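You operate a simulated robot arm through the tools that you are given. There is no shell and no other tool. Be economical: measure what you need, move in short steps, check, and stop when the job is done.

You run a simulated two-armed robot. Do the job below in one go: nothing can be reset, and whatever is moved stays where it is left.

Task
Take the cap off the bottle labelled "rinse aid" on the gauging bench top and lay it down there. Put one of the nozzle blocks from the gauging bench top in the grey kit tray there. Put the sachet from the gauging bench top on top of the clear box there. Open the sorter six wide drawer, fetch the black computer mouse from the inside of the sorter six wide drawer and set it on the upper deck of the packing trolley and shut the drawer again. Any order will do.

The check looks at the end state, three seconds after you hand in, the way a careful person would. Anything else that was tipped, shoved, dropped, spilled or broken makes it a failure. Lids that push on must go on centred and level and be pressed home; caps that screw on are set level and turned clockwise until they are tight.

Robot
Two 7-joint arms with three-finger grippers on one trunk, on a base that drives. Base frame: it is fixed to the floor where the robot stands at the start and does not move with it; the origin is under the middle of the robot, x ahead of it, y to its left, z up. Units: m, degrees, N and s.
The left shoulder is at the start at [0.041, 0.154, 1.012], the right one opposite. With the tool pointing down near the work surface each hand reaches from about 0.22 to 0.64 m from the robot's upright axis, wherever it stands, measured 20 degrees to its own side. Places, roughly: black computer mouse (6x10x4 cm) [3.4, 0.8, 0.8]; blue bottle, yellow bottle [0.5, 0, 1]; clear box [0.5, -1.5, 0.75]; kit tray [0.5, -1, 0.75]; nozzle block [0.75, -1.25, 0.75]; sachet [0.5, -1.5, 0.75]; sorter six wide drawer [3.4, 1, 0.8]; upper deck of the packing trolley [-0.9, -0.3, 0.7]. Payload 2.69 kg a hand.
The TCP of each hand is the grasp point between the finger pads, 0.029 m short of the fingertips. In the tool frame z runs along the fingers and y along their closing line. The gripper opens to 0.12 m. The gripper's body begins 0.078 m behind the TCP.
Orientation is that of the tool frame in the base frame, as a unit quaternion [x, y, z, w]. With the fingers straight down and closing along the base's y, the tool's x points along the base's -x, its y along +y and its z along -z.

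Tools
- The arms move only by the tool drive_tool. It takes "left_deltas", "right_deltas" or both (then of equal length, played together; a hand with none holds still); each is a list of rows, each an object of numbers (a shift or turn left out is 0, a gripper value left out holds the last): "tx", "ty", "tz": the shift along the tool's x, y, z in m; "wx", "wy", "wz": the turn, a rotation vector about the tool's x, y, z in degrees; "jaw": the closure, from 0 (fully open) to 1 (shut). In form: [{"tx": .., "ty": .., "tz": .., "wx": .., "wy": .., "wz": .., "jaw": ..}, ...]. A call has 1 to 10 rows; each row is the pose to reach, as a shift and turn from the pose commanded when the call began, along the tool's axes at that moment. Rows are played at 5 a second. More than 0.05 m and 8.6 degrees between two rows, or a gripper value outside its range, and nothing of the call is played. A pose out of reach is approached as far as the arm can. The call stops where the force on the tool passes 40 N (or 10 N more than at its start, if that is more) or the arm is blocked; 0.2 s more then pass. Each finger halts on what it meets, pressing with about 32 N; the grip force reading is that of the motor and also rises with nothing between the fingers. The clock runs only during rows and for 0.2 s after the last one: add rows that repeat a pose to give the fingers time. It gives the time, the measured TCP pose, the force on the tool (base axes), the opening and the grip force at its end, in the units of the frame above (readings bear some noise), with the torque about the TCP (base axes, N m) and any sound that the robot's microphone picked up.
- Cameras (640 x 400 px; columns grow to the right, rows downward): "scene" is now at [0.1235, -0.073, 1.1754]; the picture's right is [-0.82, -0.57, 0.00], its down [-0.18, 0.26, -0.95] and it looks along [0.54, -0.78, -0.32] (base axes); focal length 214 px, centre (320, 200). "left" rides on the left gripper at [0.063, 0, -0.104] in its tool frame; the picture's right is [0.00, 1.00, 0.00], its down [-0.83, 0.00, -0.56] and it looks along [-0.56, 0.00, 0.83] (tool axes); focal length 275 px, centre (320, 200). "right" rides on the right gripper at [0.063, 0, -0.104] in its tool frame; the picture's right is [0.00, 1.00, 0.00], its down [-0.83, 0.00, -0.56] and it looks along [-0.56, 0.00, 0.83] (tool axes); focal length 275 px, centre (320, 200). There is no depth. A picture from a camera that has moved, and an enlarged one, comes with that camera's place and axes in the base frame and with its lens. The place of the scene camera against the robot may be out by one fixed shift of up to 0.018 m in any direction.
- snapshot(camera): a new picture of that camera. No time passes.
- raise_lower(by): slides the trunk up (or, below 0, down) by that many m; the arms and the scene camera ride with it, the base frame stays. It gives what a move gives, with no picture.
- steer(legs): drives the robot by 1 to 6 legs, each [ahead, left, turn to the left] in m, m and degrees, along the robot's own axes; the way and the turn of a leg run together, so that a leg with both is an arc; at most 1.5 m and 180 degrees a leg. The arms and the cameras ride along, it lands a little off, and it stops where it bumps. It gives what a move gives.
- aim_head(pan, tilt): turns the head with the scene camera to pan (to the left, within 80 degrees either way) and tilt (down, from -29 to 69), counted from straight ahead of the robot. It gives what a move gives.
- close_up(camera, box): a new picture of the part [left, top, right, bottom] of that camera's present view, enlarged. No time passes.
- job_done(): hands the job in; it is judged then, once.

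Work in short steps. Places have to be worked out from the pictures, the camera data and where the tool is seen: move nearer, look again, correct. Check each grasp and each placing, and mend what went wrong. You have 165 turns and 118 pictures in all, those below and enlarged ones among them. Open the grippers and draw the arms clear of the work before you hand the job in, unless the task says otherwise; then end with one line.

The tools are called as name(argument=value, ...) on one line, values as JSON. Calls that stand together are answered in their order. drive_tool: Moves the arms, as the interface text tells. Its arguments: {"type":"object","properties":{"left_deltas":{"type":"array","items":{"type":"object","properties":{"tx":{"type":"number"},"ty":{"type":"number"},"tz":{"type":"number"},"wx":{"type":"number"},"wy":{"type":"number"},"wz":{"type":"number"},"jaw":{"type":"number"}}}},"right_deltas":{"type":"array","items":{"type":"object","properties":{"tx":{"type":"number"},"ty":{"type":"number"},"tz":{"type":"number"},"wx":{"type":"number"},"wy":{"type":"number"},"wz":{"type":"number"},"jaw":{"type":"number"}}}}},"required":[]} The other tools are called the same way: raise_lower (by) slides the trunk up or down; steer (legs) drives the base; aim_head (pan, tilt) turns the head that bears the scene camera; snapshot (camera) takes a picture; close_up (camera, box) takes an enlarged picture of a part of a camera's view; job_done () hands the job in.

At the start:

```text
time_s: 0.0
left_position: [0.3343, 0.0771, 1.1217]
left_tcp_rot: [-0.001, 1.0, 0.0, 0.001]
left_ft_force: [0.2, -0.8, -0.4]
left_torque: [0.01, -0.02, 0.0]
left_gripper_width: 0.1201
left_finger_force: 0.3
right_position: [0.2899, -0.1848, 1.1209]
right_tcp_rot: [0.0, 1.0, -0.001, 0.0]
right_ft_force: [0.5, 0.9, -0.2]
right_torque: [-0.01, -0.01, 0.03]
right_gripper_width: 0.12
right_finger_force: 0.0
trunk travel left (down, up): [-0.379, 0.059]
robot x, y, heading: [0.0029, 0.0004, -0.1]
head pan, tilt: [-55.3, 18.5]
```

scene: 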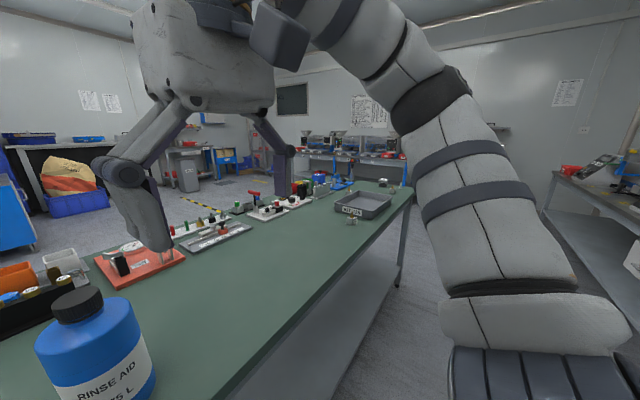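
right: 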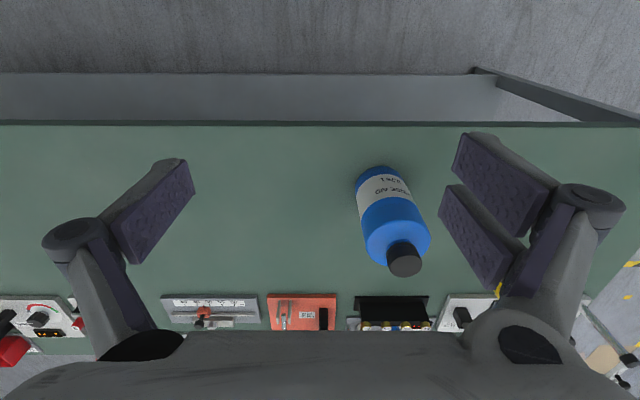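
left: 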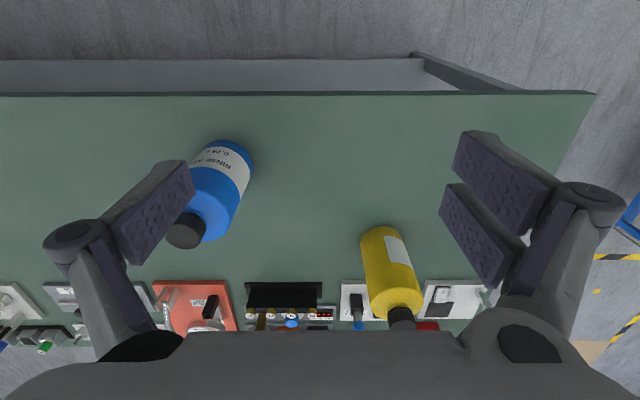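

I start by looking around with the head straight toward the bottles.

aim_head(pan=0, tilt=45)

snapshot(camera="scene")

```text
time_s: 1.2
left_position: [0.3349, 0.0768, 1.122]
left_tcp_rot: [0.0, 1.0, 0.0, 0.0]
left_ft_force: [-1.0, 0.0, 0.5]
left_torque: [-0.03, 0.0, -0.01]
left_gripper_width: 0.1201
left_finger_force: 0.1
right_position: [0.2889, -0.1866, 1.1209]
right_tcp_rot: [0.0, 1.0, 0.0, -0.001]
right_ft_force: [-0.3, -0.4, 0.0]
right_torque: [0.0, 0.0, 0.02]
right_gripper_width: 0.12
right_finger_force: 0.1
trunk travel left (down, up): [-0.379, 0.059]
robot x, y, heading: [0.0033, -0.0002, -0.2]
head pan, tilt: [0.0, 45.0]
```

```text
114 pictures are left
camera scene: at [0.1516, 0.0035, 1.1343], right [0.0, -1.0, 0.0], down [-0.71, 0.0, -0.71], along [0.71, 0.0, -0.71], focal length 214 px, centre (320, 200)
```

scene: 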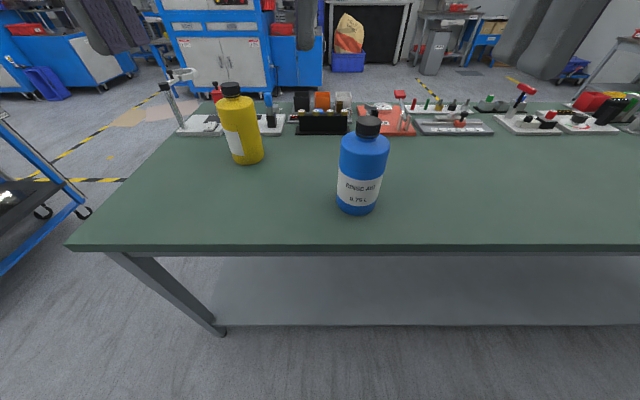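

The rinse aid bottle is near [0.49, -0.08], with its cap top at z≈0.98. I take close-ups to see its shape and what kind of cap it has.

close_up(camera="scene", box=[290, 90, 450, 230])

close_up(camera="right", box=[320, 130, 480, 290])

```text
2.86 times, centred on (370, 160) of scene
camera zoom: at [0.1516, 0.0035, 1.1343], right [0.0, -1.0, 0.0], down [-0.71, 0.0, -0.71], along [0.71, 0.0, -0.71], focal length 613 px, centre (177, 314)
```

zoom: 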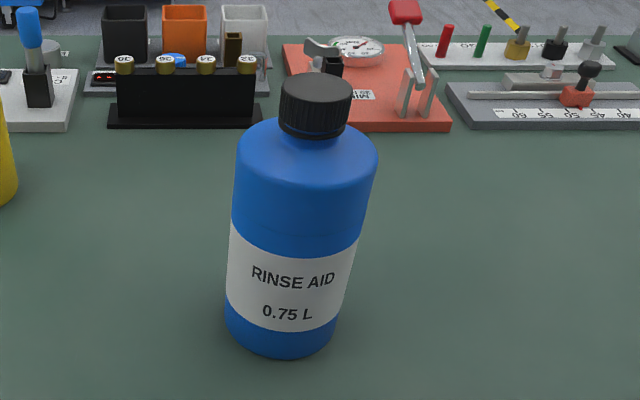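

```text
2.50 times, centred on (400, 210) of right
camera zoom: at [0.226, -0.1858, 1.2246], right [0.0, 1.0, 0.0], down [0.83, 0.0, 0.56], along [0.56, 0.0, -0.83], focal length 688 px, centre (120, 175)
```

zoom: 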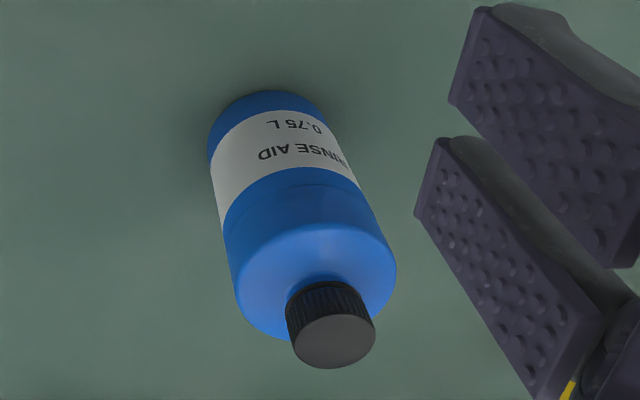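

It is a ribbed screw cap of about 4 cm on a body of about 8.5 cm. I bring the left hand to a tilted side pre-grasp so that it can steady the body.

drive_tool(left_deltas=[{"tx": -0.005, "ty": -0.008, "tz": 0.022, "wx": 2.25, "wy": -6.74, "wz": 3.22, "jaw": 0}, {"tx": -0.01, "ty": -0.016, "tz": 0.044, "wx": 4.5, "wy": -13.5, "wz": 6.44}, {"tx": -0.016, "ty": -0.025, "tz": 0.065, "wx": 6.76, "wy": -20.2, "wz": 9.66}, {"tx": -0.021, "ty": -0.033, "tz": 0.087, "wx": 9.0, "wy": -27, "wz": 12.9}, {"tx": -0.026, "ty": -0.041, "tz": 0.109, "wx": 11.3, "wy": -33.7, "wz": 16.1}, {"tx": -0.031, "ty": -0.049, "tz": 0.131, "wx": 13.5, "wy": -40.4, "wz": 19.3}, {"tx": -0.036, "ty": -0.057, "tz": 0.153, "wx": 15.8, "wy": -47.2, "wz": 22.5}, {"tx": -0.042, "ty": -0.066, "tz": 0.174, "wx": 18.0, "wy": -53.9, "wz": 25.8}, {"tx": -0.047, "ty": -0.074, "tz": 0.196, "wx": 20.3, "wy": -60.7, "wz": 29.0}, {"tx": -0.052, "ty": -0.082, "tz": 0.218, "wx": 22.55, "wy": -67.4, "wz": 32.2}])

snapshot(camera="left")

snapshot(camera="scene")

```text
time_s: 2.3
left_position: [0.4063, 0.048, 1.0796]
left_tcp_rot: [0.032, 0.952, -0.131, 0.274]
left_ft_force: [-0.2, -0.2, 0.0]
left_torque: [0.0, 0.0, 0.01]
left_gripper_width: 0.12
left_finger_force: 0.1
right_position: [0.2886, -0.1861, 1.1219]
right_tcp_rot: [0.0, 1.0, -0.001, 0.0]
right_ft_force: [0.1, -0.9, -0.2]
right_torque: [-0.01, 0.02, 0.0]
right_gripper_width: 0.12
right_finger_force: 0.1
trunk travel left (down, up): [-0.379, 0.059]
robot x, y, heading: [0.0038, -0.0018, 0.2]
head pan, tilt: [0.0, 45.0]
stopped in row 5 (left hand): the arm was blocked; the commanded pose is now the measured one
```

```text
111 pictures are left
camera left: at [0.2986, 0.0769, 1.1321], right [0.14, 0.96, -0.23], down [0.42, 0.15, 0.9], along [0.9, -0.22, -0.38], focal length 275 px, centre (320, 200)
```

left: 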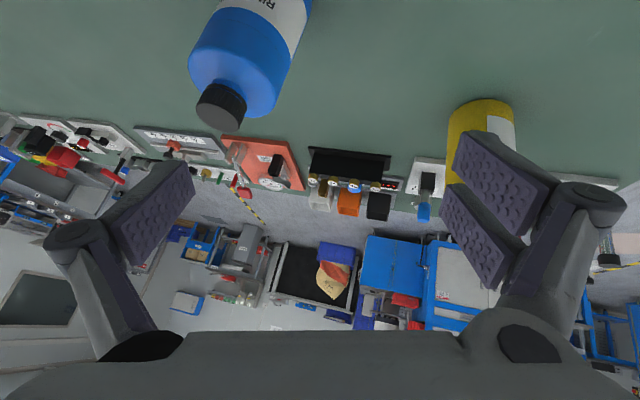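

```text
110 pictures are left
camera scene: at [0.1397, 0.0114, 1.1189], right [0.11, -0.99, 0.0], down [-0.83, -0.09, -0.55], along [0.54, 0.06, -0.84], focal length 214 px, centre (320, 200)
```

scene: 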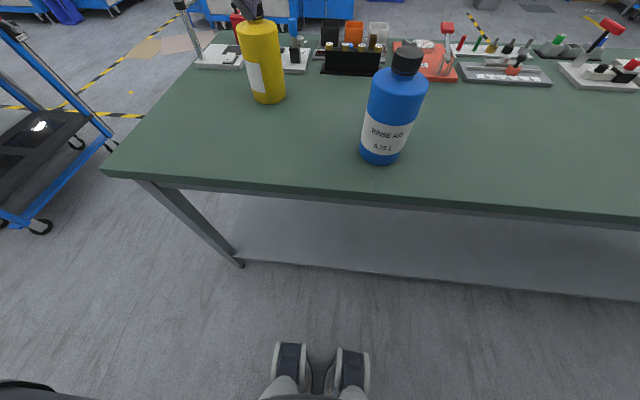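

The left forearm seems to have bumped the head, because the hand is too close to the body. I back the base off and raise the trunk so the arm works more extended.

steer(legs=[[-0.13, 0, 0]])

drive_tool(left_deltas=[{"tz": 0.03, "ty": 0.01}, {"tz": 0.06, "ty": 0.02}])

aim_head(pan=0, tilt=40)

snapshot(camera="scene")

```text
time_s: 3.6
left_position: [0.2752, 0.0489, 1.0784]
left_tcp_rot: [0.032, 0.952, -0.13, 0.274]
left_ft_force: [-0.2, 0.1, 0.5]
left_torque: [-0.01, 0.01, -0.03]
left_gripper_width: 0.1198
left_finger_force: 0.0
right_position: [0.1575, -0.1853, 1.1201]
right_tcp_rot: [0.0, 1.0, 0.0, 0.0]
right_ft_force: [0.2, -1.2, -0.5]
right_torque: [0.0, -0.05, -0.02]
right_gripper_width: 0.1201
right_finger_force: 0.1
trunk travel left (down, up): [-0.379, 0.059]
robot x, y, heading: [-0.1313, -0.0003, 0.0]
head pan, tilt: [0.0, 45.0]
```

```text
time_s: 4.2
left_position: [0.3089, 0.0515, 1.0229]
left_tcp_rot: [0.033, 0.953, -0.131, 0.272]
left_ft_force: [-0.2, -0.7, 0.7]
left_torque: [-0.01, 0.02, 0.0]
left_gripper_width: 0.12
left_finger_force: 0.0
right_position: [0.159, -0.1853, 1.1214]
right_tcp_rot: [0.0, 1.0, 0.0, -0.001]
right_ft_force: [-0.2, 0.4, -0.1]
right_torque: [0.01, -0.01, 0.02]
right_gripper_width: 0.12
right_finger_force: 0.0
trunk travel left (down, up): [-0.379, 0.059]
robot x, y, heading: [-0.1318, -0.0052, 0.0]
head pan, tilt: [0.0, 45.0]
```

```text
time_s: 4.9
left_position: [0.3079, 0.0513, 1.0245]
left_tcp_rot: [0.032, 0.952, -0.13, 0.274]
left_ft_force: [-0.9, -0.5, -0.1]
left_torque: [-0.04, 0.03, 0.0]
left_gripper_width: 0.12
left_finger_force: 0.2
right_position: [0.1584, -0.1849, 1.1203]
right_tcp_rot: [-0.001, 1.0, 0.0, 0.001]
right_ft_force: [0.4, 0.2, -0.9]
right_torque: [0.01, 0.04, 0.0]
right_gripper_width: 0.12
right_finger_force: 0.0
trunk travel left (down, up): [-0.379, 0.059]
robot x, y, heading: [-0.1302, -0.0008, -0.1]
head pan, tilt: [0.0, 40.0]
```

```text
109 pictures are left
camera scene: at [0.0248, 0.0036, 1.1415], right [0.0, -1.0, 0.0], down [-0.64, 0.0, -0.77], along [0.77, 0.0, -0.64], focal length 214 px, centre (320, 200)
```

scene: 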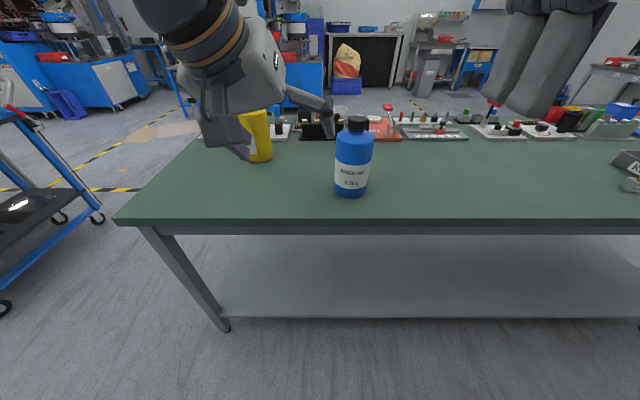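

There is clearance now, so I go on to the side pre-grasp.

drive_tool(left_deltas=[{"tx": 0, "ty": -0.003, "tz": 0.026, "wx": 2.03, "wy": -6.08, "wz": 2.92}, {"tx": -0.001, "ty": -0.005, "tz": 0.051, "wx": 4.07, "wy": -12.2, "wz": 5.83}, {"tx": -0.002, "ty": -0.008, "tz": 0.077, "wx": 6.1, "wy": -18.25, "wz": 8.75}, {"tx": -0.002, "ty": -0.01, "tz": 0.102, "wx": 8.13, "wy": -24.3, "wz": 11.7}, {"tx": -0.003, "ty": -0.013, "tz": 0.128, "wx": 10.2, "wy": -30.4, "wz": 14.6}, {"tx": -0.003, "ty": -0.015, "tz": 0.154, "wx": 12.2, "wy": -36.5, "wz": 17.5}, {"tx": -0.003, "ty": -0.015, "tz": 0.154, "wx": 12.2, "wy": -36.5, "wz": 17.5}])

snapshot(camera="left")

snapshot(camera="scene")

```text
time_s: 6.5
left_position: [0.3793, 0.0035, 0.9163]
left_tcp_rot: [0.146, 0.809, -0.186, 0.538]
left_ft_force: [-0.5, 0.7, 0.7]
left_torque: [-0.03, 0.01, 0.02]
left_gripper_width: 0.1198
left_finger_force: 0.1
left hand out of reach, approached as far as the arm can: row 6, 7
right_position: [0.1587, -0.1857, 1.1211]
right_tcp_rot: [0.0, 1.0, 0.0, 0.001]
right_ft_force: [0.2, 0.1, -1.2]
right_torque: [0.0, 0.02, 0.03]
right_gripper_width: 0.1198
right_finger_force: 0.0
trunk travel left (down, up): [-0.379, 0.059]
robot x, y, heading: [-0.1315, -0.0035, 0.1]
head pan, tilt: [0.0, 40.0]
```

```text
108 pictures are left
camera left: at [0.2692, 0.0536, 0.8963], right [0.44, 0.89, -0.14], down [-0.14, 0.22, 0.97], along [0.89, -0.4, 0.22], focal length 275 px, centre (320, 200)
```

left: 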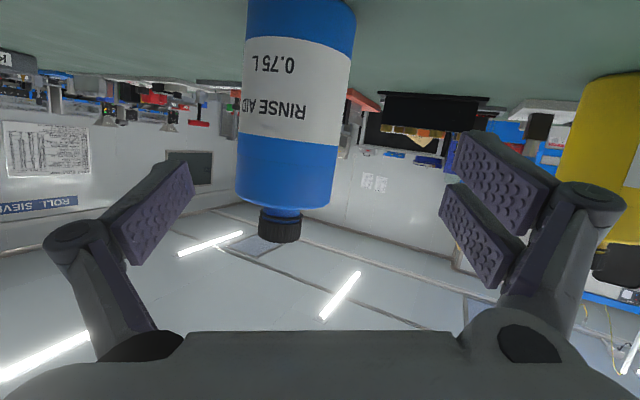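

```text
107 pictures are left
camera scene: at [0.025, 0.0037, 1.1415], right [0.0, -1.0, 0.0], down [-0.64, 0.0, -0.77], along [0.77, 0.0, -0.64], focal length 214 px, centre (320, 200)
```

scene: 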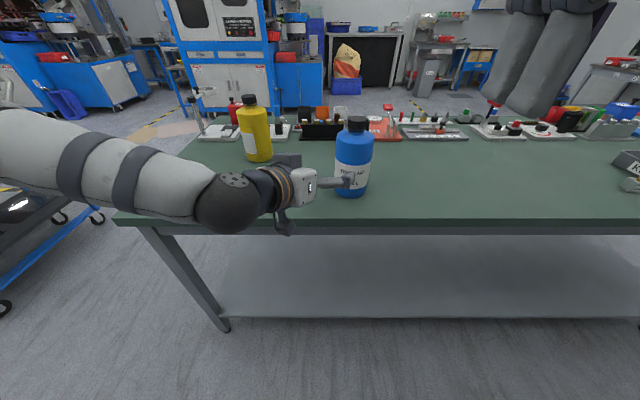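

The bottle sits about 2 cm to the tool's −y side and 0.13 m ahead. I level the roll, centre on it and go halfway.

drive_tool(left_deltas=[{"ty": -0.01, "tz": 0.01, "wz": 4.2}, {"ty": -0.02, "tz": 0.025, "wz": 8.4}, {"ty": -0.02, "tz": 0.04, "wz": 8.4}])

snapshot(camera="left")

```text
time_s: 7.3
left_position: [0.4027, -0.0329, 0.9055]
left_tcp_rot: [0.206, 0.796, -0.145, 0.55]
left_ft_force: [-0.3, -0.7, 0.3]
left_torque: [-0.01, 0.01, -0.03]
left_gripper_width: 0.1198
left_finger_force: 0.1
right_position: [0.1594, -0.1853, 1.1211]
right_tcp_rot: [0.0, 1.0, 0.001, -0.002]
right_ft_force: [0.2, 1.3, 1.3]
right_torque: [0.0, 0.01, 0.0]
right_gripper_width: 0.1198
right_finger_force: 0.1
trunk travel left (down, up): [-0.379, 0.059]
robot x, y, heading: [-0.1279, 0.0001, 0.1]
head pan, tilt: [0.0, 40.0]
```

```text
106 pictures are left
camera left: at [0.298, 0.0258, 0.8844], right [0.49, 0.87, 0.0], down [-0.2, 0.11, 0.97], along [0.85, -0.48, 0.23], focal length 275 px, centre (320, 200)
```

left: 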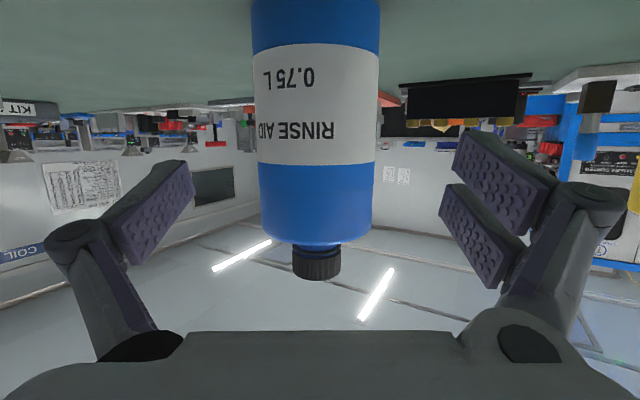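

The bottle is now centred and the roll is level. I advance about 9 cm and look before closing.

drive_tool(left_deltas=[{"tz": 0.03}, {"tz": 0.06}, {"tz": 0.08}, {"tz": 0.093}, {"tz": 0.093}])

snapshot(camera="left")

```text
time_s: 8.5
left_position: [0.4773, -0.079, 0.8718]
left_tcp_rot: [0.206, 0.797, -0.145, 0.55]
left_ft_force: [-0.6, -0.3, 0.1]
left_torque: [-0.03, -0.02, -0.01]
left_gripper_width: 0.1201
left_finger_force: 0.1
right_position: [0.1582, -0.1858, 1.1201]
right_tcp_rot: [-0.001, 1.0, 0.0, 0.0]
right_ft_force: [0.8, -0.1, 0.7]
right_torque: [0.02, 0.02, 0.04]
right_gripper_width: 0.1197
right_finger_force: 0.1
trunk travel left (down, up): [-0.379, 0.059]
robot x, y, heading: [-0.1278, -0.0024, -0.1]
head pan, tilt: [0.0, 40.0]
```

```text
105 pictures are left
camera left: at [0.3727, -0.0183, 0.8508], right [0.49, 0.87, 0.0], down [-0.2, 0.11, 0.97], along [0.85, -0.48, 0.23], focal length 275 px, centre (320, 200)
```

left: 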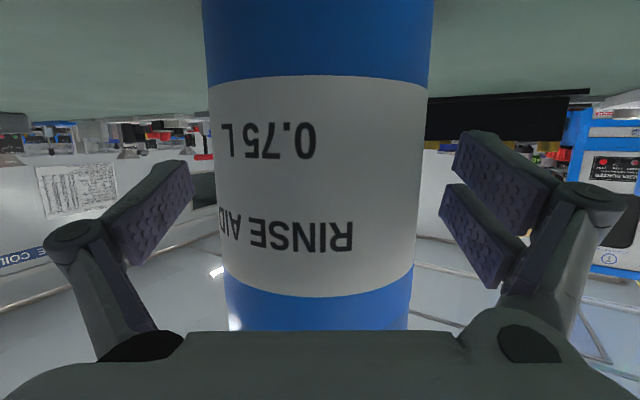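

The bottle is centred between the pads, so I close.

drive_tool(left_deltas=[{"jaw": 0.2}, {"jaw": 0.35}, {"jaw": 1}, {"jaw": 1}])

snapshot(camera="scene")

snapshot(camera="right")

```text
time_s: 9.5
left_position: [0.4758, -0.0762, 0.8724]
left_tcp_rot: [0.206, 0.796, -0.145, 0.55]
left_ft_force: [-2.3, -1.7, 0.9]
left_torque: [-0.1, 0.09, -0.07]
left_gripper_width: 0.0847
left_finger_force: 32.0
right_position: [0.158, -0.1852, 1.1202]
right_tcp_rot: [0.0, 1.0, 0.0, 0.0]
right_ft_force: [-0.6, -1.2, 0.4]
right_torque: [0.01, 0.01, 0.0]
right_gripper_width: 0.1198
right_finger_force: 0.1
trunk travel left (down, up): [-0.379, 0.059]
robot x, y, heading: [-0.1322, -0.0, 0.0]
head pan, tilt: [0.0, 40.0]
```

```text
104 pictures are left
camera scene: at [0.0246, 0.0035, 1.1416], right [0.0, -1.0, 0.0], down [-0.64, 0.0, -0.77], along [0.77, 0.0, -0.64], focal length 214 px, centre (320, 200)
```

scene: 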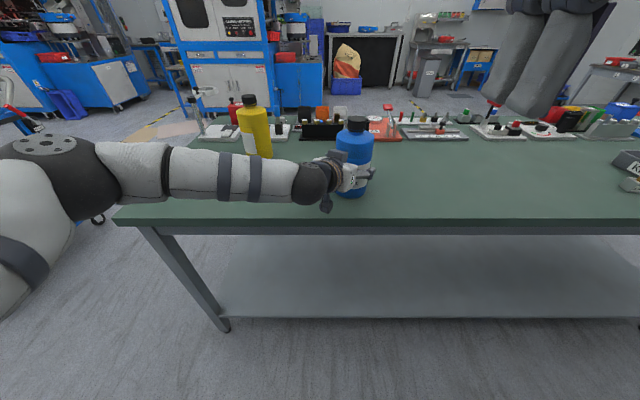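

```text
103 pictures are left
camera right: at [0.0953, -0.1859, 1.2246], right [0.0, 1.0, 0.0], down [0.83, 0.0, 0.56], along [0.56, 0.0, -0.83], focal length 275 px, centre (320, 200)
```

right: 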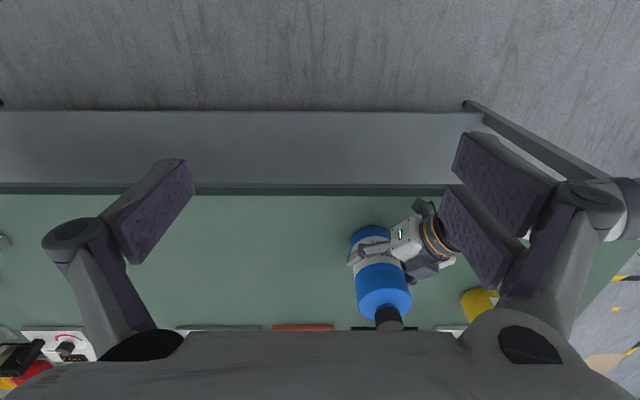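

Left has a firm grip at 84.7 mm. Now the right hand goes above the cap at z≈1.12.

drive_tool(right_deltas=[{"tx": -0.035, "ty": 0.012}, {"tx": -0.07, "ty": 0.024}, {"tx": -0.105, "ty": 0.036}, {"tx": -0.14, "ty": 0.048}, {"tx": -0.175, "ty": 0.06}, {"tx": -0.21, "ty": 0.072}, {"tx": -0.245, "ty": 0.084}, {"tx": -0.275, "ty": 0.096}, {"tx": -0.29, "ty": 0.108}, {"tx": -0.29, "ty": 0.108}])

snapshot(camera="right")

```text
time_s: 11.7
left_position: [0.4781, -0.0771, 0.8721]
left_tcp_rot: [0.206, 0.796, -0.145, 0.55]
left_ft_force: [1.0, 1.4, 0.4]
left_torque: [0.28, -0.19, -0.05]
left_gripper_width: 0.0847
left_finger_force: 31.8
right_position: [0.3691, -0.1037, 1.0919]
right_tcp_rot: [0.0, 1.0, 0.0, 0.0]
right_ft_force: [-0.1, 0.7, 0.5]
right_torque: [-0.03, -0.02, -0.01]
right_gripper_width: 0.1201
right_finger_force: 0.1
right hand out of reach, approached as far as the arm can: row 6, 7, 8, 9, 10
trunk travel left (down, up): [-0.379, 0.059]
robot x, y, heading: [-0.1296, 0.0009, 0.1]
head pan, tilt: [0.0, 40.0]
```

```text
102 pictures are left
camera right: at [0.3064, -0.1042, 1.1949], right [-0.01, 1.0, 0.0], down [0.83, 0.0, 0.56], along [0.56, 0.0, -0.83], focal length 275 px, centre (320, 200)
```

right: 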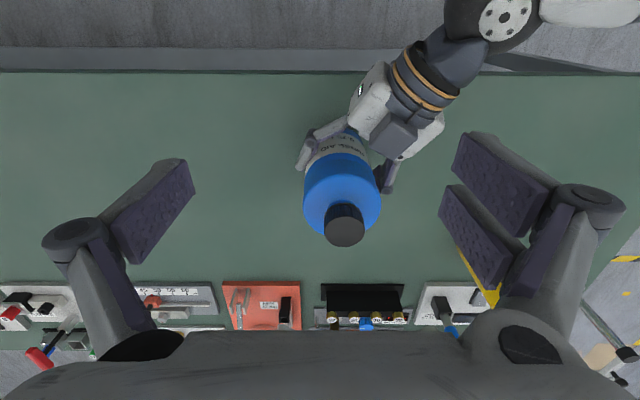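

At this height the right hand's reach falls short. I release with the left, back it out, bring the base 8 cm forward and the trunk up, then grip again.

drive_tool(left_deltas=[{"jaw": 0.0}, {"jaw": 0.0}, {"tz": -0.03}, {"tz": -0.06}, {"tz": -0.1}, {"tz": -0.1}])

raise_lower(by=0.055)

steer(legs=[[0.08, 0, 0]])

snapshot(camera="left")

```text
time_s: 13.1
left_position: [0.3966, -0.0318, 0.9082]
left_tcp_rot: [0.206, 0.797, -0.145, 0.549]
left_ft_force: [0.8, 0.1, -0.2]
left_torque: [0.0, 0.02, 0.0]
left_gripper_width: 0.1201
left_finger_force: 0.0
right_position: [0.3697, -0.1031, 1.0909]
right_tcp_rot: [0.0, 1.0, 0.0, 0.0]
right_ft_force: [-0.8, -0.2, 0.1]
right_torque: [0.0, -0.02, 0.01]
right_gripper_width: 0.1202
right_finger_force: 0.1
trunk travel left (down, up): [-0.379, 0.059]
robot x, y, heading: [-0.1295, 0.0024, 0.1]
head pan, tilt: [0.0, 40.0]
```

```text
time_s: 14.0
left_position: [0.396, -0.0305, 0.9616]
left_tcp_rot: [0.205, 0.798, -0.145, 0.548]
left_ft_force: [0.7, 0.2, -0.9]
left_torque: [-0.06, -0.01, -0.02]
left_gripper_width: 0.1198
left_finger_force: 0.1
right_position: [0.3122, -0.1023, 1.2442]
right_tcp_rot: [0.0, 0.995, -0.001, 0.104]
right_ft_force: [0.4, -0.6, -1.2]
right_torque: [-0.01, 0.08, -0.03]
right_gripper_width: 0.12
right_finger_force: 0.1
trunk travel left (down, up): [-0.434, 0.004]
robot x, y, heading: [-0.1322, -0.0014, 0.1]
head pan, tilt: [0.0, 40.0]
```

```text
time_s: 15.1
left_position: [0.4763, -0.0302, 0.9639]
left_tcp_rot: [0.205, 0.797, -0.144, 0.549]
left_ft_force: [-0.6, 0.6, -0.3]
left_torque: [-0.04, 0.0, -0.01]
left_gripper_width: 0.1202
left_finger_force: 0.1
right_position: [0.3906, -0.1029, 1.2459]
right_tcp_rot: [-0.001, 0.994, 0.0, 0.106]
right_ft_force: [0.5, -0.8, -0.1]
right_torque: [0.01, 0.03, 0.03]
right_gripper_width: 0.12
right_finger_force: 0.0
trunk travel left (down, up): [-0.434, 0.004]
robot x, y, heading: [-0.0542, -0.0003, -0.1]
head pan, tilt: [0.0, 40.0]
```

```text
101 pictures are left
camera left: at [0.3716, 0.0289, 0.9424], right [0.49, 0.87, 0.0], down [-0.2, 0.11, 0.97], along [0.85, -0.48, 0.23], focal length 275 px, centre (320, 200)
```

left: 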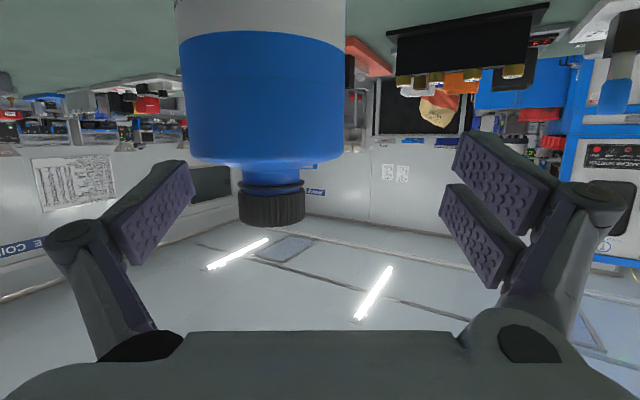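

Left re-approaches: back, lower, centre, then forward around the bottle.

drive_tool(left_deltas=[{"tx": 0.02, "tz": -0.04}, {"tx": 0.05, "ty": -0.02, "tz": -0.045}, {"tx": 0.079, "ty": -0.041, "tz": -0.045}, {"tx": 0.079, "ty": -0.041, "tz": -0.01}, {"tx": 0.079, "ty": -0.041, "tz": 0.02}, {"tx": 0.079, "ty": -0.041, "tz": 0.02}])

snapshot(camera="left")

```text
time_s: 16.5
left_position: [0.4385, -0.0084, 0.9582]
left_tcp_rot: [0.207, 0.796, -0.146, 0.55]
left_ft_force: [0.9, -0.4, 0.0]
left_torque: [-0.01, -0.02, -0.04]
left_gripper_width: 0.1201
left_finger_force: 0.1
left hand out of reach, approached as far as the arm can: row 2, 3, 4, 5, 6
right_position: [0.39, -0.1041, 1.2455]
right_tcp_rot: [0.0, 0.994, 0.0, 0.106]
right_ft_force: [0.2, 0.4, 0.3]
right_torque: [0.02, 0.02, 0.0]
right_gripper_width: 0.1199
right_finger_force: 0.1
trunk travel left (down, up): [-0.434, 0.004]
robot x, y, heading: [-0.0512, 0.0, 0.0]
head pan, tilt: [0.0, 40.0]
```

```text
100 pictures are left
camera left: at [0.3335, 0.0508, 0.9371], right [0.49, 0.87, 0.0], down [-0.2, 0.11, 0.97], along [0.85, -0.48, 0.23], focal length 275 px, centre (320, 200)
```

left: 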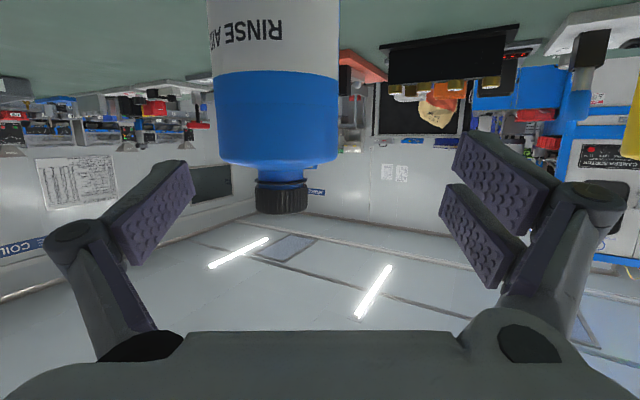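

The left is too folded at that retreat distance. It should reach if it straddles the bottle from above, so I check the commanded state with a tiny row and level the right hand in the same call.

drive_tool(left_deltas=[{"tz": -0.001}, {"tz": 0}], right_deltas=[{"wy": 6}, {"wy": 12.1}])

```text
time_s: 17.1
left_position: [0.4392, -0.0081, 0.9565]
left_tcp_rot: [0.205, 0.797, -0.145, 0.549]
left_ft_force: [0.3, -0.6, -0.9]
left_torque: [-0.04, 0.02, -0.04]
left_gripper_width: 0.12
left_finger_force: 0.1
right_position: [0.3816, -0.144, 1.1976]
right_tcp_rot: [0.015, 1.0, -0.013, 0.019]
right_ft_force: [0.8, -0.1, -0.2]
right_torque: [-0.01, 0.09, -0.01]
right_gripper_width: 0.1199
right_finger_force: 0.1
right hand out of reach, approached as far as the arm can: row 1, 2
trunk travel left (down, up): [-0.434, 0.004]
robot x, y, heading: [-0.0515, 0.0003, 0.1]
head pan, tilt: [0.0, 40.0]
```

I back the base 3 cm as a compromise for both arms' reach.

steer(legs=[[-0.028, 0, 0]])

drive_tool(left_deltas=[{"tx": -0.028, "tz": -0.011}, {"tx": -0.028, "ty": -0.02, "tz": -0.011}, {"tx": -0.028, "ty": -0.033, "tz": -0.011}, {"tx": -0.028, "ty": -0.033, "tz": -0.011}])

snapshot(camera="left")

```text
time_s: 17.9
left_position: [0.4077, -0.0084, 0.9583]
left_tcp_rot: [0.206, 0.796, -0.145, 0.551]
left_ft_force: [-0.6, 0.3, 0.5]
left_torque: [-0.03, 0.01, 0.04]
left_gripper_width: 0.1199
left_finger_force: 0.0
right_position: [0.3508, -0.1428, 1.1981]
right_tcp_rot: [0.013, 1.0, -0.014, 0.02]
right_ft_force: [-0.5, 0.0, 0.6]
right_torque: [-0.01, -0.05, -0.03]
right_gripper_width: 0.1201
right_finger_force: 0.0
trunk travel left (down, up): [-0.434, 0.004]
robot x, y, heading: [-0.0756, 0.0048, 0.2]
head pan, tilt: [0.0, 40.0]
```

```text
time_s: 18.9
left_position: [0.393, -0.0353, 0.9893]
left_tcp_rot: [0.204, 0.796, -0.144, 0.551]
left_ft_force: [0.3, -1.1, 0.4]
left_torque: [0.02, -0.01, -0.01]
left_gripper_width: 0.1203
left_finger_force: 0.0
right_position: [0.3511, -0.1431, 1.1982]
right_tcp_rot: [0.013, 1.0, -0.014, 0.02]
right_ft_force: [-0.3, 0.3, 1.0]
right_torque: [0.01, 0.05, -0.02]
right_gripper_width: 0.1199
right_finger_force: 0.0
trunk travel left (down, up): [-0.434, 0.004]
robot x, y, heading: [-0.0787, -0.0023, -0.1]
head pan, tilt: [0.0, 40.0]
```

```text
99 pictures are left
camera left: at [0.2879, 0.0247, 0.9672], right [0.49, 0.87, 0.0], down [-0.2, 0.11, 0.97], along [0.85, -0.47, 0.23], focal length 275 px, centre (320, 200)
```

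left: 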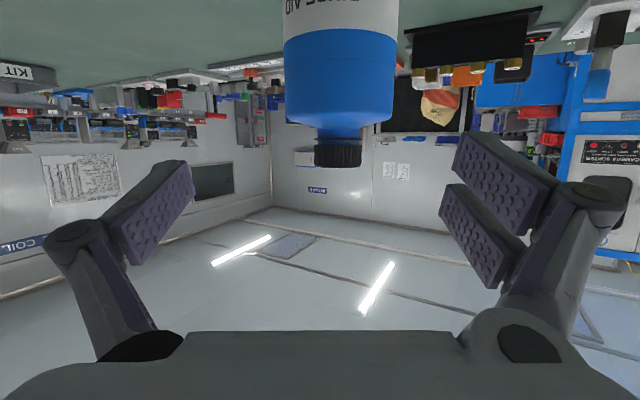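

Now the reach is comfortable. I lower to bottle mid-height while still clear of it and centre.

drive_tool(left_deltas=[{"tx": 0.035, "ty": 0.005, "tz": 0.013}, {"tx": 0.078, "ty": 0.011, "tz": 0.02}, {"tx": 0.078, "ty": 0.011, "tz": 0.03}, {"tx": 0.078, "ty": 0.011, "tz": 0.03}])

snapshot(camera="left")

```text
time_s: 19.9
left_position: [0.3945, -0.0321, 0.9614]
left_tcp_rot: [0.206, 0.796, -0.145, 0.55]
left_ft_force: [0.1, 0.2, 0.3]
left_torque: [-0.02, 0.0, 0.0]
left_gripper_width: 0.1201
left_finger_force: 0.1
left hand out of reach, approached as far as the arm can: row 1, 2, 3, 4
right_position: [0.3502, -0.143, 1.1991]
right_tcp_rot: [0.013, 1.0, -0.015, 0.02]
right_ft_force: [0.1, -0.1, -0.2]
right_torque: [0.0, 0.04, 0.0]
right_gripper_width: 0.1201
right_finger_force: 0.0
trunk travel left (down, up): [-0.434, 0.004]
robot x, y, heading: [-0.0796, -0.0012, 0.2]
head pan, tilt: [0.0, 40.0]
```

```text
98 pictures are left
camera left: at [0.29, 0.0271, 0.9389], right [0.49, 0.87, 0.0], down [-0.2, 0.11, 0.97], along [0.85, -0.47, 0.23], focal length 275 px, centre (320, 200)
```

left: 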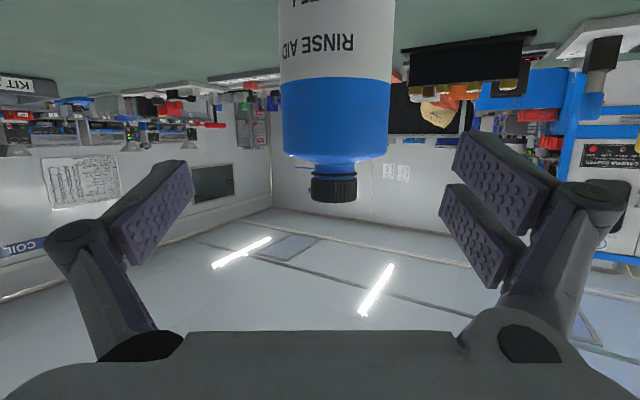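

The reach limit seems to come from the wrist pitch. I lower the trunk 3 cm and pitch the hand 8° further down.

raise_lower(by=-0.03)

drive_tool(left_deltas=[{"wy": 8}, {"wy": 12, "tx": 0.01}, {"wy": 12, "tx": 0.02, "tz": 0.01}, {"wy": 12, "tx": 0.03, "tz": 0.02}, {"wy": 12, "tx": 0.03, "tz": 0.02}])

snapshot(camera="left")

```text
time_s: 20.7
left_position: [0.3933, -0.0308, 0.9307]
left_tcp_rot: [0.206, 0.796, -0.145, 0.55]
left_ft_force: [-0.3, -0.6, 0.2]
left_torque: [0.02, -0.01, 0.02]
left_gripper_width: 0.12
left_finger_force: 0.0
right_position: [0.3497, -0.1427, 1.1689]
right_tcp_rot: [0.013, 1.0, -0.014, 0.02]
right_ft_force: [-0.3, 0.0, 0.0]
right_torque: [-0.03, -0.03, 0.01]
right_gripper_width: 0.1199
right_finger_force: 0.1
trunk travel left (down, up): [-0.404, 0.034]
robot x, y, heading: [-0.0767, -0.0019, 0.4]
head pan, tilt: [0.0, 40.0]
```

```text
time_s: 21.9
left_position: [0.4015, -0.0344, 0.8962]
left_tcp_rot: [0.22, 0.85, -0.122, 0.463]
left_ft_force: [-0.3, 0.5, 0.0]
left_torque: [0.0, -0.01, -0.03]
left_gripper_width: 0.1198
left_finger_force: 0.1
right_position: [0.3504, -0.1422, 1.1679]
right_tcp_rot: [0.014, 1.0, -0.014, 0.019]
right_ft_force: [0.2, 0.0, -0.1]
right_torque: [0.01, 0.02, -0.02]
right_gripper_width: 0.1202
right_finger_force: 0.0
trunk travel left (down, up): [-0.404, 0.034]
robot x, y, heading: [-0.0813, -0.0, 0.2]
head pan, tilt: [0.0, 40.0]
```

```text
97 pictures are left
camera left: at [0.2939, 0.0257, 0.9004], right [0.49, 0.87, 0.0], down [-0.02, 0.01, 1.0], along [0.87, -0.49, 0.02], focal length 275 px, centre (320, 200)
```

left: 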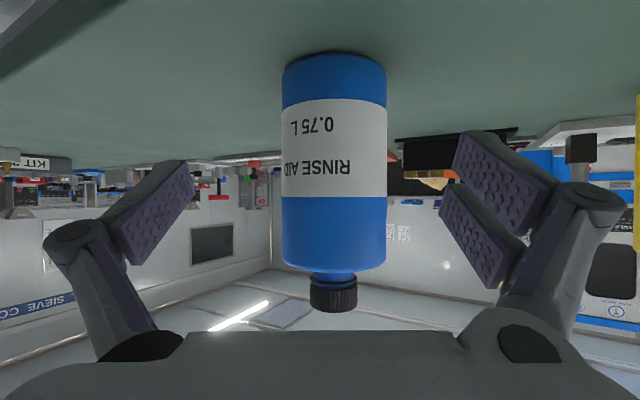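

The bottle reads about 0.105 m ahead and 12 mm toward tool +y, with its body spanning z≈0.80–0.955. I advance level and straddle it.

drive_tool(left_deltas=[{"ty": 0.012, "tx": -0.005, "tz": 0.01}, {"ty": 0.012, "tx": -0.016, "tz": 0.032}, {"ty": 0.012, "tx": -0.027, "tz": 0.055}, {"ty": 0.012, "tx": -0.044, "tz": 0.088}, {"ty": 0.012, "tx": -0.044, "tz": 0.088}])

snapshot(camera="left")

```text
time_s: 23.1
left_position: [0.4928, -0.0713, 0.8863]
left_tcp_rot: [0.22, 0.85, -0.123, 0.463]
left_ft_force: [0.0, -0.8, 0.0]
left_torque: [-0.02, 0.0, 0.02]
left_gripper_width: 0.1199
left_finger_force: 0.1
right_position: [0.3505, -0.1412, 1.1688]
right_tcp_rot: [0.014, 1.0, -0.015, 0.02]
right_ft_force: [-0.7, 0.2, 0.6]
right_torque: [-0.02, 0.01, 0.02]
right_gripper_width: 0.12
right_finger_force: 0.2
trunk travel left (down, up): [-0.404, 0.034]
robot x, y, heading: [-0.0771, -0.0006, 0.1]
head pan, tilt: [0.0, 40.0]
```

```text
96 pictures are left
camera left: at [0.3846, -0.0107, 0.8903], right [0.49, 0.87, 0.0], down [-0.02, 0.01, 1.0], along [0.87, -0.49, 0.02], focal length 275 px, centre (320, 200)
```

left: 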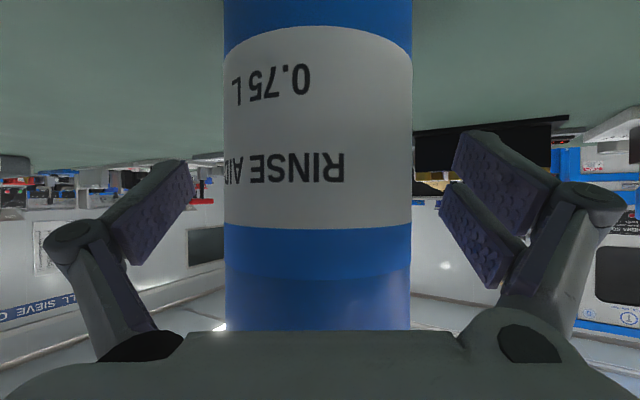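

The left is centred with the axis 1 cm past the TCP. Before gripping I move the base 2.5 cm forward for the right arm's reach, with the left open around the bottle, and then re-centre.

steer(legs=[[0.025, 0, 0]])

drive_tool(left_deltas=[{"ty": -0.012, "tx": 0.005, "tz": -0.01}, {"ty": -0.012, "tx": 0.005, "tz": -0.01}])

snapshot(camera="left")

```text
time_s: 23.9
left_position: [0.516, -0.0718, 0.8851]
left_tcp_rot: [0.218, 0.85, -0.122, 0.463]
left_ft_force: [-0.2, -0.6, -0.6]
left_torque: [-0.01, -0.02, 0.0]
left_gripper_width: 0.12
left_finger_force: 0.0
right_position: [0.3767, -0.1422, 1.1676]
right_tcp_rot: [0.013, 1.0, -0.015, 0.018]
right_ft_force: [0.6, 0.4, 0.8]
right_torque: [-0.01, 0.05, 0.03]
right_gripper_width: 0.1199
right_finger_force: 0.1
trunk travel left (down, up): [-0.404, 0.034]
robot x, y, heading: [-0.0548, 0.0024, -0.1]
head pan, tilt: [0.0, 40.0]
```

```text
time_s: 24.5
left_position: [0.5008, -0.0767, 0.8865]
left_tcp_rot: [0.219, 0.851, -0.122, 0.462]
left_ft_force: [-0.2, -0.4, -0.2]
left_torque: [0.03, -0.01, 0.01]
left_gripper_width: 0.1199
left_finger_force: 0.0
right_position: [0.3753, -0.1432, 1.1686]
right_tcp_rot: [0.013, 1.0, -0.015, 0.019]
right_ft_force: [-0.3, 0.8, 0.1]
right_torque: [-0.03, -0.01, -0.01]
right_gripper_width: 0.1199
right_finger_force: 0.1
trunk travel left (down, up): [-0.404, 0.034]
robot x, y, heading: [-0.0546, -0.0009, 0.1]
head pan, tilt: [0.0, 40.0]
```

```text
95 pictures are left
camera left: at [0.394, -0.0156, 0.8909], right [0.49, 0.87, 0.0], down [-0.01, 0.01, 1.0], along [0.87, -0.49, 0.02], focal length 275 px, centre (320, 200)
```

left: 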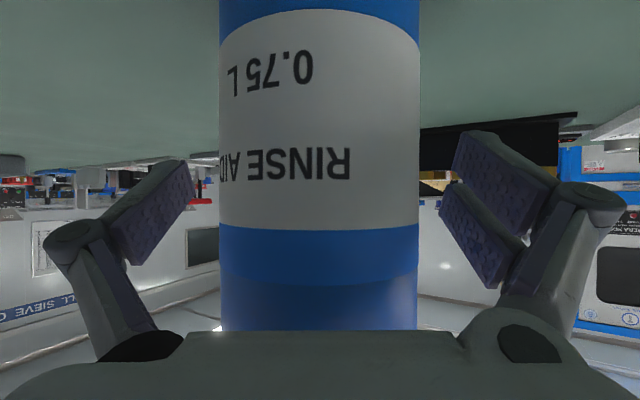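

The left is centred on the bottle axis at about [0.502, -0.077]. I close it, level the right hand and bring that in front of and above the cap.

drive_tool(left_deltas=[{"jaw": 0.2}, {"jaw": 1}, {"jaw": 1}, {"jaw": 1}, {"jaw": 1}], right_deltas=[{"tx": -0.01, "ty": 0.013, "tz": 0.026, "wx": -1.7, "wy": 2.2, "wz": -1.5, "jaw": 0.3}, {"tx": -0.02, "ty": 0.026, "tz": 0.05, "wx": -1.7, "wy": 2.2, "wz": -1.5}, {"tx": -0.03, "ty": 0.04, "tz": 0.077, "wx": -1.7, "wy": 2.2, "wz": -1.5}, {"tx": -0.045, "ty": 0.054, "tz": 0.103, "wx": -1.7, "wy": 2.2, "wz": -1.5}, {"tx": -0.055, "ty": 0.066, "tz": 0.128, "wx": -1.7, "wy": 2.2, "wz": -1.5}])

snapshot(camera="right")

```text
time_s: 25.7
left_position: [0.5019, -0.0759, 0.8866]
left_tcp_rot: [0.22, 0.85, -0.123, 0.463]
left_ft_force: [-0.2, -1.3, 0.3]
left_torque: [0.13, -0.11, -0.07]
left_gripper_width: 0.0849
left_finger_force: 32.3
right_position: [0.4378, -0.0816, 1.0413]
right_tcp_rot: [0.0, 1.0, 0.0, 0.0]
right_ft_force: [0.1, -0.3, 0.2]
right_torque: [0.0, 0.0, -0.02]
right_gripper_width: 0.0837
right_finger_force: 0.1
trunk travel left (down, up): [-0.404, 0.034]
robot x, y, heading: [-0.0556, 0.0019, 0.2]
head pan, tilt: [0.0, 40.0]
```

```text
94 pictures are left
camera right: at [0.3746, -0.0813, 1.1449], right [0.0, 1.0, 0.0], down [0.83, 0.0, 0.56], along [0.56, 0.0, -0.83], focal length 275 px, centre (320, 200)
```

right: 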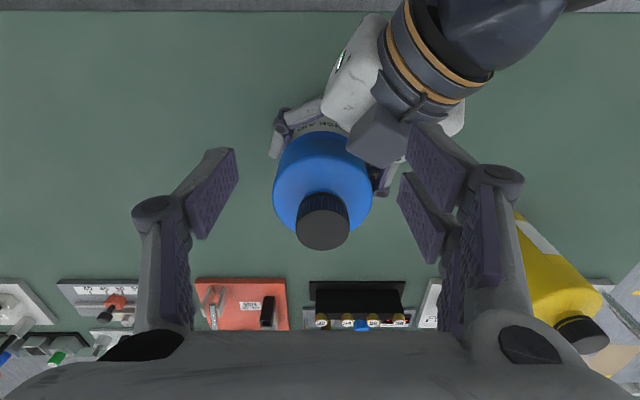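

The cap top is confirmed near [0.502, -0.079, 0.993]. I go forward over it and then down.

drive_tool(right_deltas=[{"tx": -0.025, "ty": 0.003, "tz": 0.0}, {"tx": -0.045, "ty": 0.003, "tz": 0.01}, {"tx": -0.064, "ty": 0.003, "tz": 0.025}, {"tx": -0.064, "ty": 0.003, "tz": 0.047}, {"tx": -0.064, "ty": 0.003, "tz": 0.047}])

snapshot(camera="right")

```text
time_s: 26.9
left_position: [0.5007, -0.076, 0.8862]
left_tcp_rot: [0.219, 0.85, -0.122, 0.463]
left_ft_force: [1.5, -0.4, -0.8]
left_torque: [0.14, -0.12, -0.05]
left_gripper_width: 0.085
left_finger_force: 32.3
right_position: [0.4929, -0.085, 0.9907]
right_tcp_rot: [0.0, 1.0, 0.001, 0.001]
right_ft_force: [-0.3, 0.1, -1.1]
right_torque: [-0.03, -0.03, -0.01]
right_gripper_width: 0.084
right_finger_force: 0.0
right hand out of reach, approached as far as the arm can: row 2, 3, 4, 5
trunk travel left (down, up): [-0.404, 0.034]
robot x, y, heading: [-0.0557, -0.001, 0.4]
head pan, tilt: [0.0, 40.0]
```

```text
93 pictures are left
camera right: at [0.4302, -0.0852, 1.0945], right [0.0, 1.0, 0.0], down [0.83, 0.0, 0.56], along [0.56, 0.0, -0.83], focal length 275 px, centre (320, 200)
```

right: 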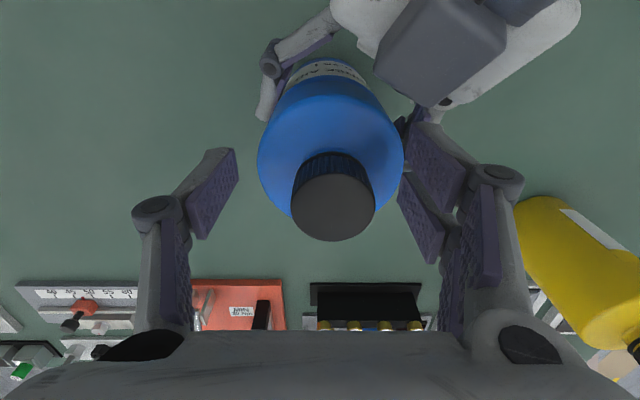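

The right is 9 mm short at its reach limit. I lift the bottle 4 mm with the left, bring it 2 cm toward the robot, and recentre the right.

drive_tool(left_deltas=[{"tx": -0.003, "tz": -0.002}, {"tx": 0.0015, "ty": -0.005, "tz": -0.0095}, {"tx": 0.006, "ty": -0.0098, "tz": -0.017}, {"tx": 0.006, "ty": -0.0098, "tz": -0.017}], right_deltas=[{"tz": -0.007}, {"tx": 0.004, "ty": 0.003, "tz": -0.007}, {"tx": 0.01, "ty": 0.006, "tz": -0.007}, {"tx": 0.01, "ty": 0.006, "tz": -0.007}])

snapshot(camera="right")

snapshot(camera="left")

```text
time_s: 27.9
left_position: [0.481, -0.0755, 0.8908]
left_tcp_rot: [0.219, 0.851, -0.121, 0.462]
left_ft_force: [-1.5, -0.1, -8.0]
left_torque: [0.07, 0.04, -0.04]
left_gripper_width: 0.0849
left_finger_force: 32.0
right_position: [0.4826, -0.0784, 0.9968]
right_tcp_rot: [0.0, 1.0, 0.0, -0.001]
right_ft_force: [-0.3, -0.1, -0.2]
right_torque: [-0.05, -0.01, -0.02]
right_gripper_width: 0.0845
right_finger_force: 0.1
trunk travel left (down, up): [-0.404, 0.034]
robot x, y, heading: [-0.0507, -0.0011, 0.1]
head pan, tilt: [0.0, 40.0]
```

```text
92 pictures are left
camera right: at [0.4194, -0.0791, 1.1014], right [0.0, 1.0, 0.0], down [0.83, 0.0, 0.56], along [0.56, 0.0, -0.83], focal length 275 px, centre (320, 200)
```

right: 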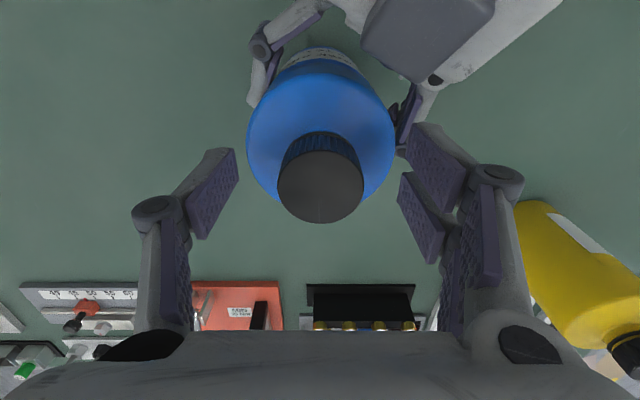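

```text
91 pictures are left
camera left: at [0.374, -0.0155, 0.8951], right [0.49, 0.87, 0.0], down [-0.01, 0.01, 1.0], along [0.87, -0.49, 0.02], focal length 275 px, centre (320, 200)
```

left: 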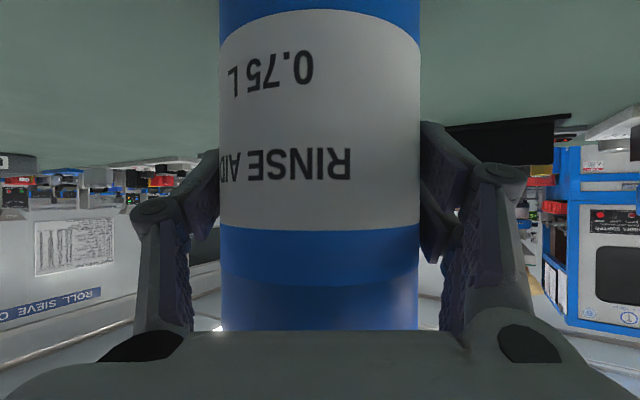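

The cap is centred in the right hand. I grip it and turn counter-clockwise, seen from above.

drive_tool(right_deltas=[{"jaw": 1}, {"jaw": 1}, {"jaw": 1}])

drive_tool(right_deltas=[{"wz": -8.5}, {"wz": -17}, {"wz": -25.5}, {"wz": -34}, {"wz": -42.5}, {"wz": -51}, {"wz": -59.5}, {"wz": -68}, {"wz": -76.5}, {"wz": -85}])

snapshot(camera="right")

```text
time_s: 28.7
left_position: [0.4811, -0.0758, 0.8911]
left_tcp_rot: [0.218, 0.85, -0.121, 0.463]
left_ft_force: [-0.4, 0.0, -9.1]
left_torque: [0.15, 0.0, -0.06]
left_gripper_width: 0.0848
left_finger_force: 32.1
right_position: [0.4818, -0.0801, 0.9975]
right_tcp_rot: [0.0, 1.0, 0.0, 0.0]
right_ft_force: [0.6, -0.3, 0.7]
right_torque: [-0.13, 0.04, 0.07]
right_gripper_width: 0.0382
right_finger_force: 31.4
trunk travel left (down, up): [-0.404, 0.034]
robot x, y, heading: [-0.0521, -0.0023, -0.1]
head pan, tilt: [0.0, 40.0]
```

```text
time_s: 30.9
left_position: [0.4801, -0.0757, 0.8917]
left_tcp_rot: [0.22, 0.85, -0.123, 0.462]
left_ft_force: [-8.0, 9.1, -9.1]
left_torque: [-0.11, -0.46, 0.03]
left_gripper_width: 0.0849
left_finger_force: 32.7
right_position: [0.4831, -0.0787, 0.9981]
right_tcp_rot: [-0.676, 0.737, 0.0, 0.0]
right_ft_force: [8.0, -9.0, 1.0]
right_torque: [-0.9, -0.41, -0.03]
right_gripper_width: 0.0382
right_finger_force: 32.4
trunk travel left (down, up): [-0.404, 0.034]
robot x, y, heading: [-0.0531, 0.0023, 0.0]
head pan, tilt: [0.0, 40.0]
```

```text
90 pictures are left
camera right: at [0.478, -0.1421, 1.102], right [-1.0, 0.08, 0.0], down [0.07, 0.83, 0.56], along [0.04, 0.55, -0.83], focal length 275 px, centre (320, 200)
```

right: 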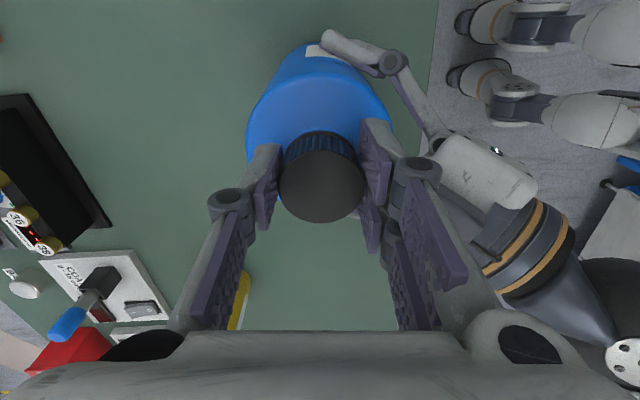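

The turn reached 85° with little torque, so it seems loose. I keep turning as far as the wrist allows.

drive_tool(right_deltas=[{"wz": -8.5}, {"wz": -17}, {"wz": -25.5}, {"wz": -34}, {"wz": -42.5}, {"wz": -51}, {"wz": -59.5}, {"wz": -68}, {"wz": -76.5}, {"wz": -85}])

```text
time_s: 33.1
left_position: [0.4805, -0.0767, 0.8916]
left_tcp_rot: [0.22, 0.85, -0.123, 0.463]
left_ft_force: [-0.4, -20.6, -12.6]
left_torque: [2.03, -0.15, 0.07]
left_gripper_width: 0.0849
left_finger_force: 32.3
right_position: [0.4813, -0.0785, 0.9976]
right_tcp_rot: [0.996, -0.084, -0.001, 0.0]
right_ft_force: [1.1, 19.3, 4.6]
right_torque: [0.06, 0.11, -0.08]
right_gripper_width: 0.0382
right_finger_force: 32.1
trunk travel left (down, up): [-0.404, 0.034]
robot x, y, heading: [-0.0541, 0.0028, 0.2]
head pan, tilt: [0.0, 40.0]
```

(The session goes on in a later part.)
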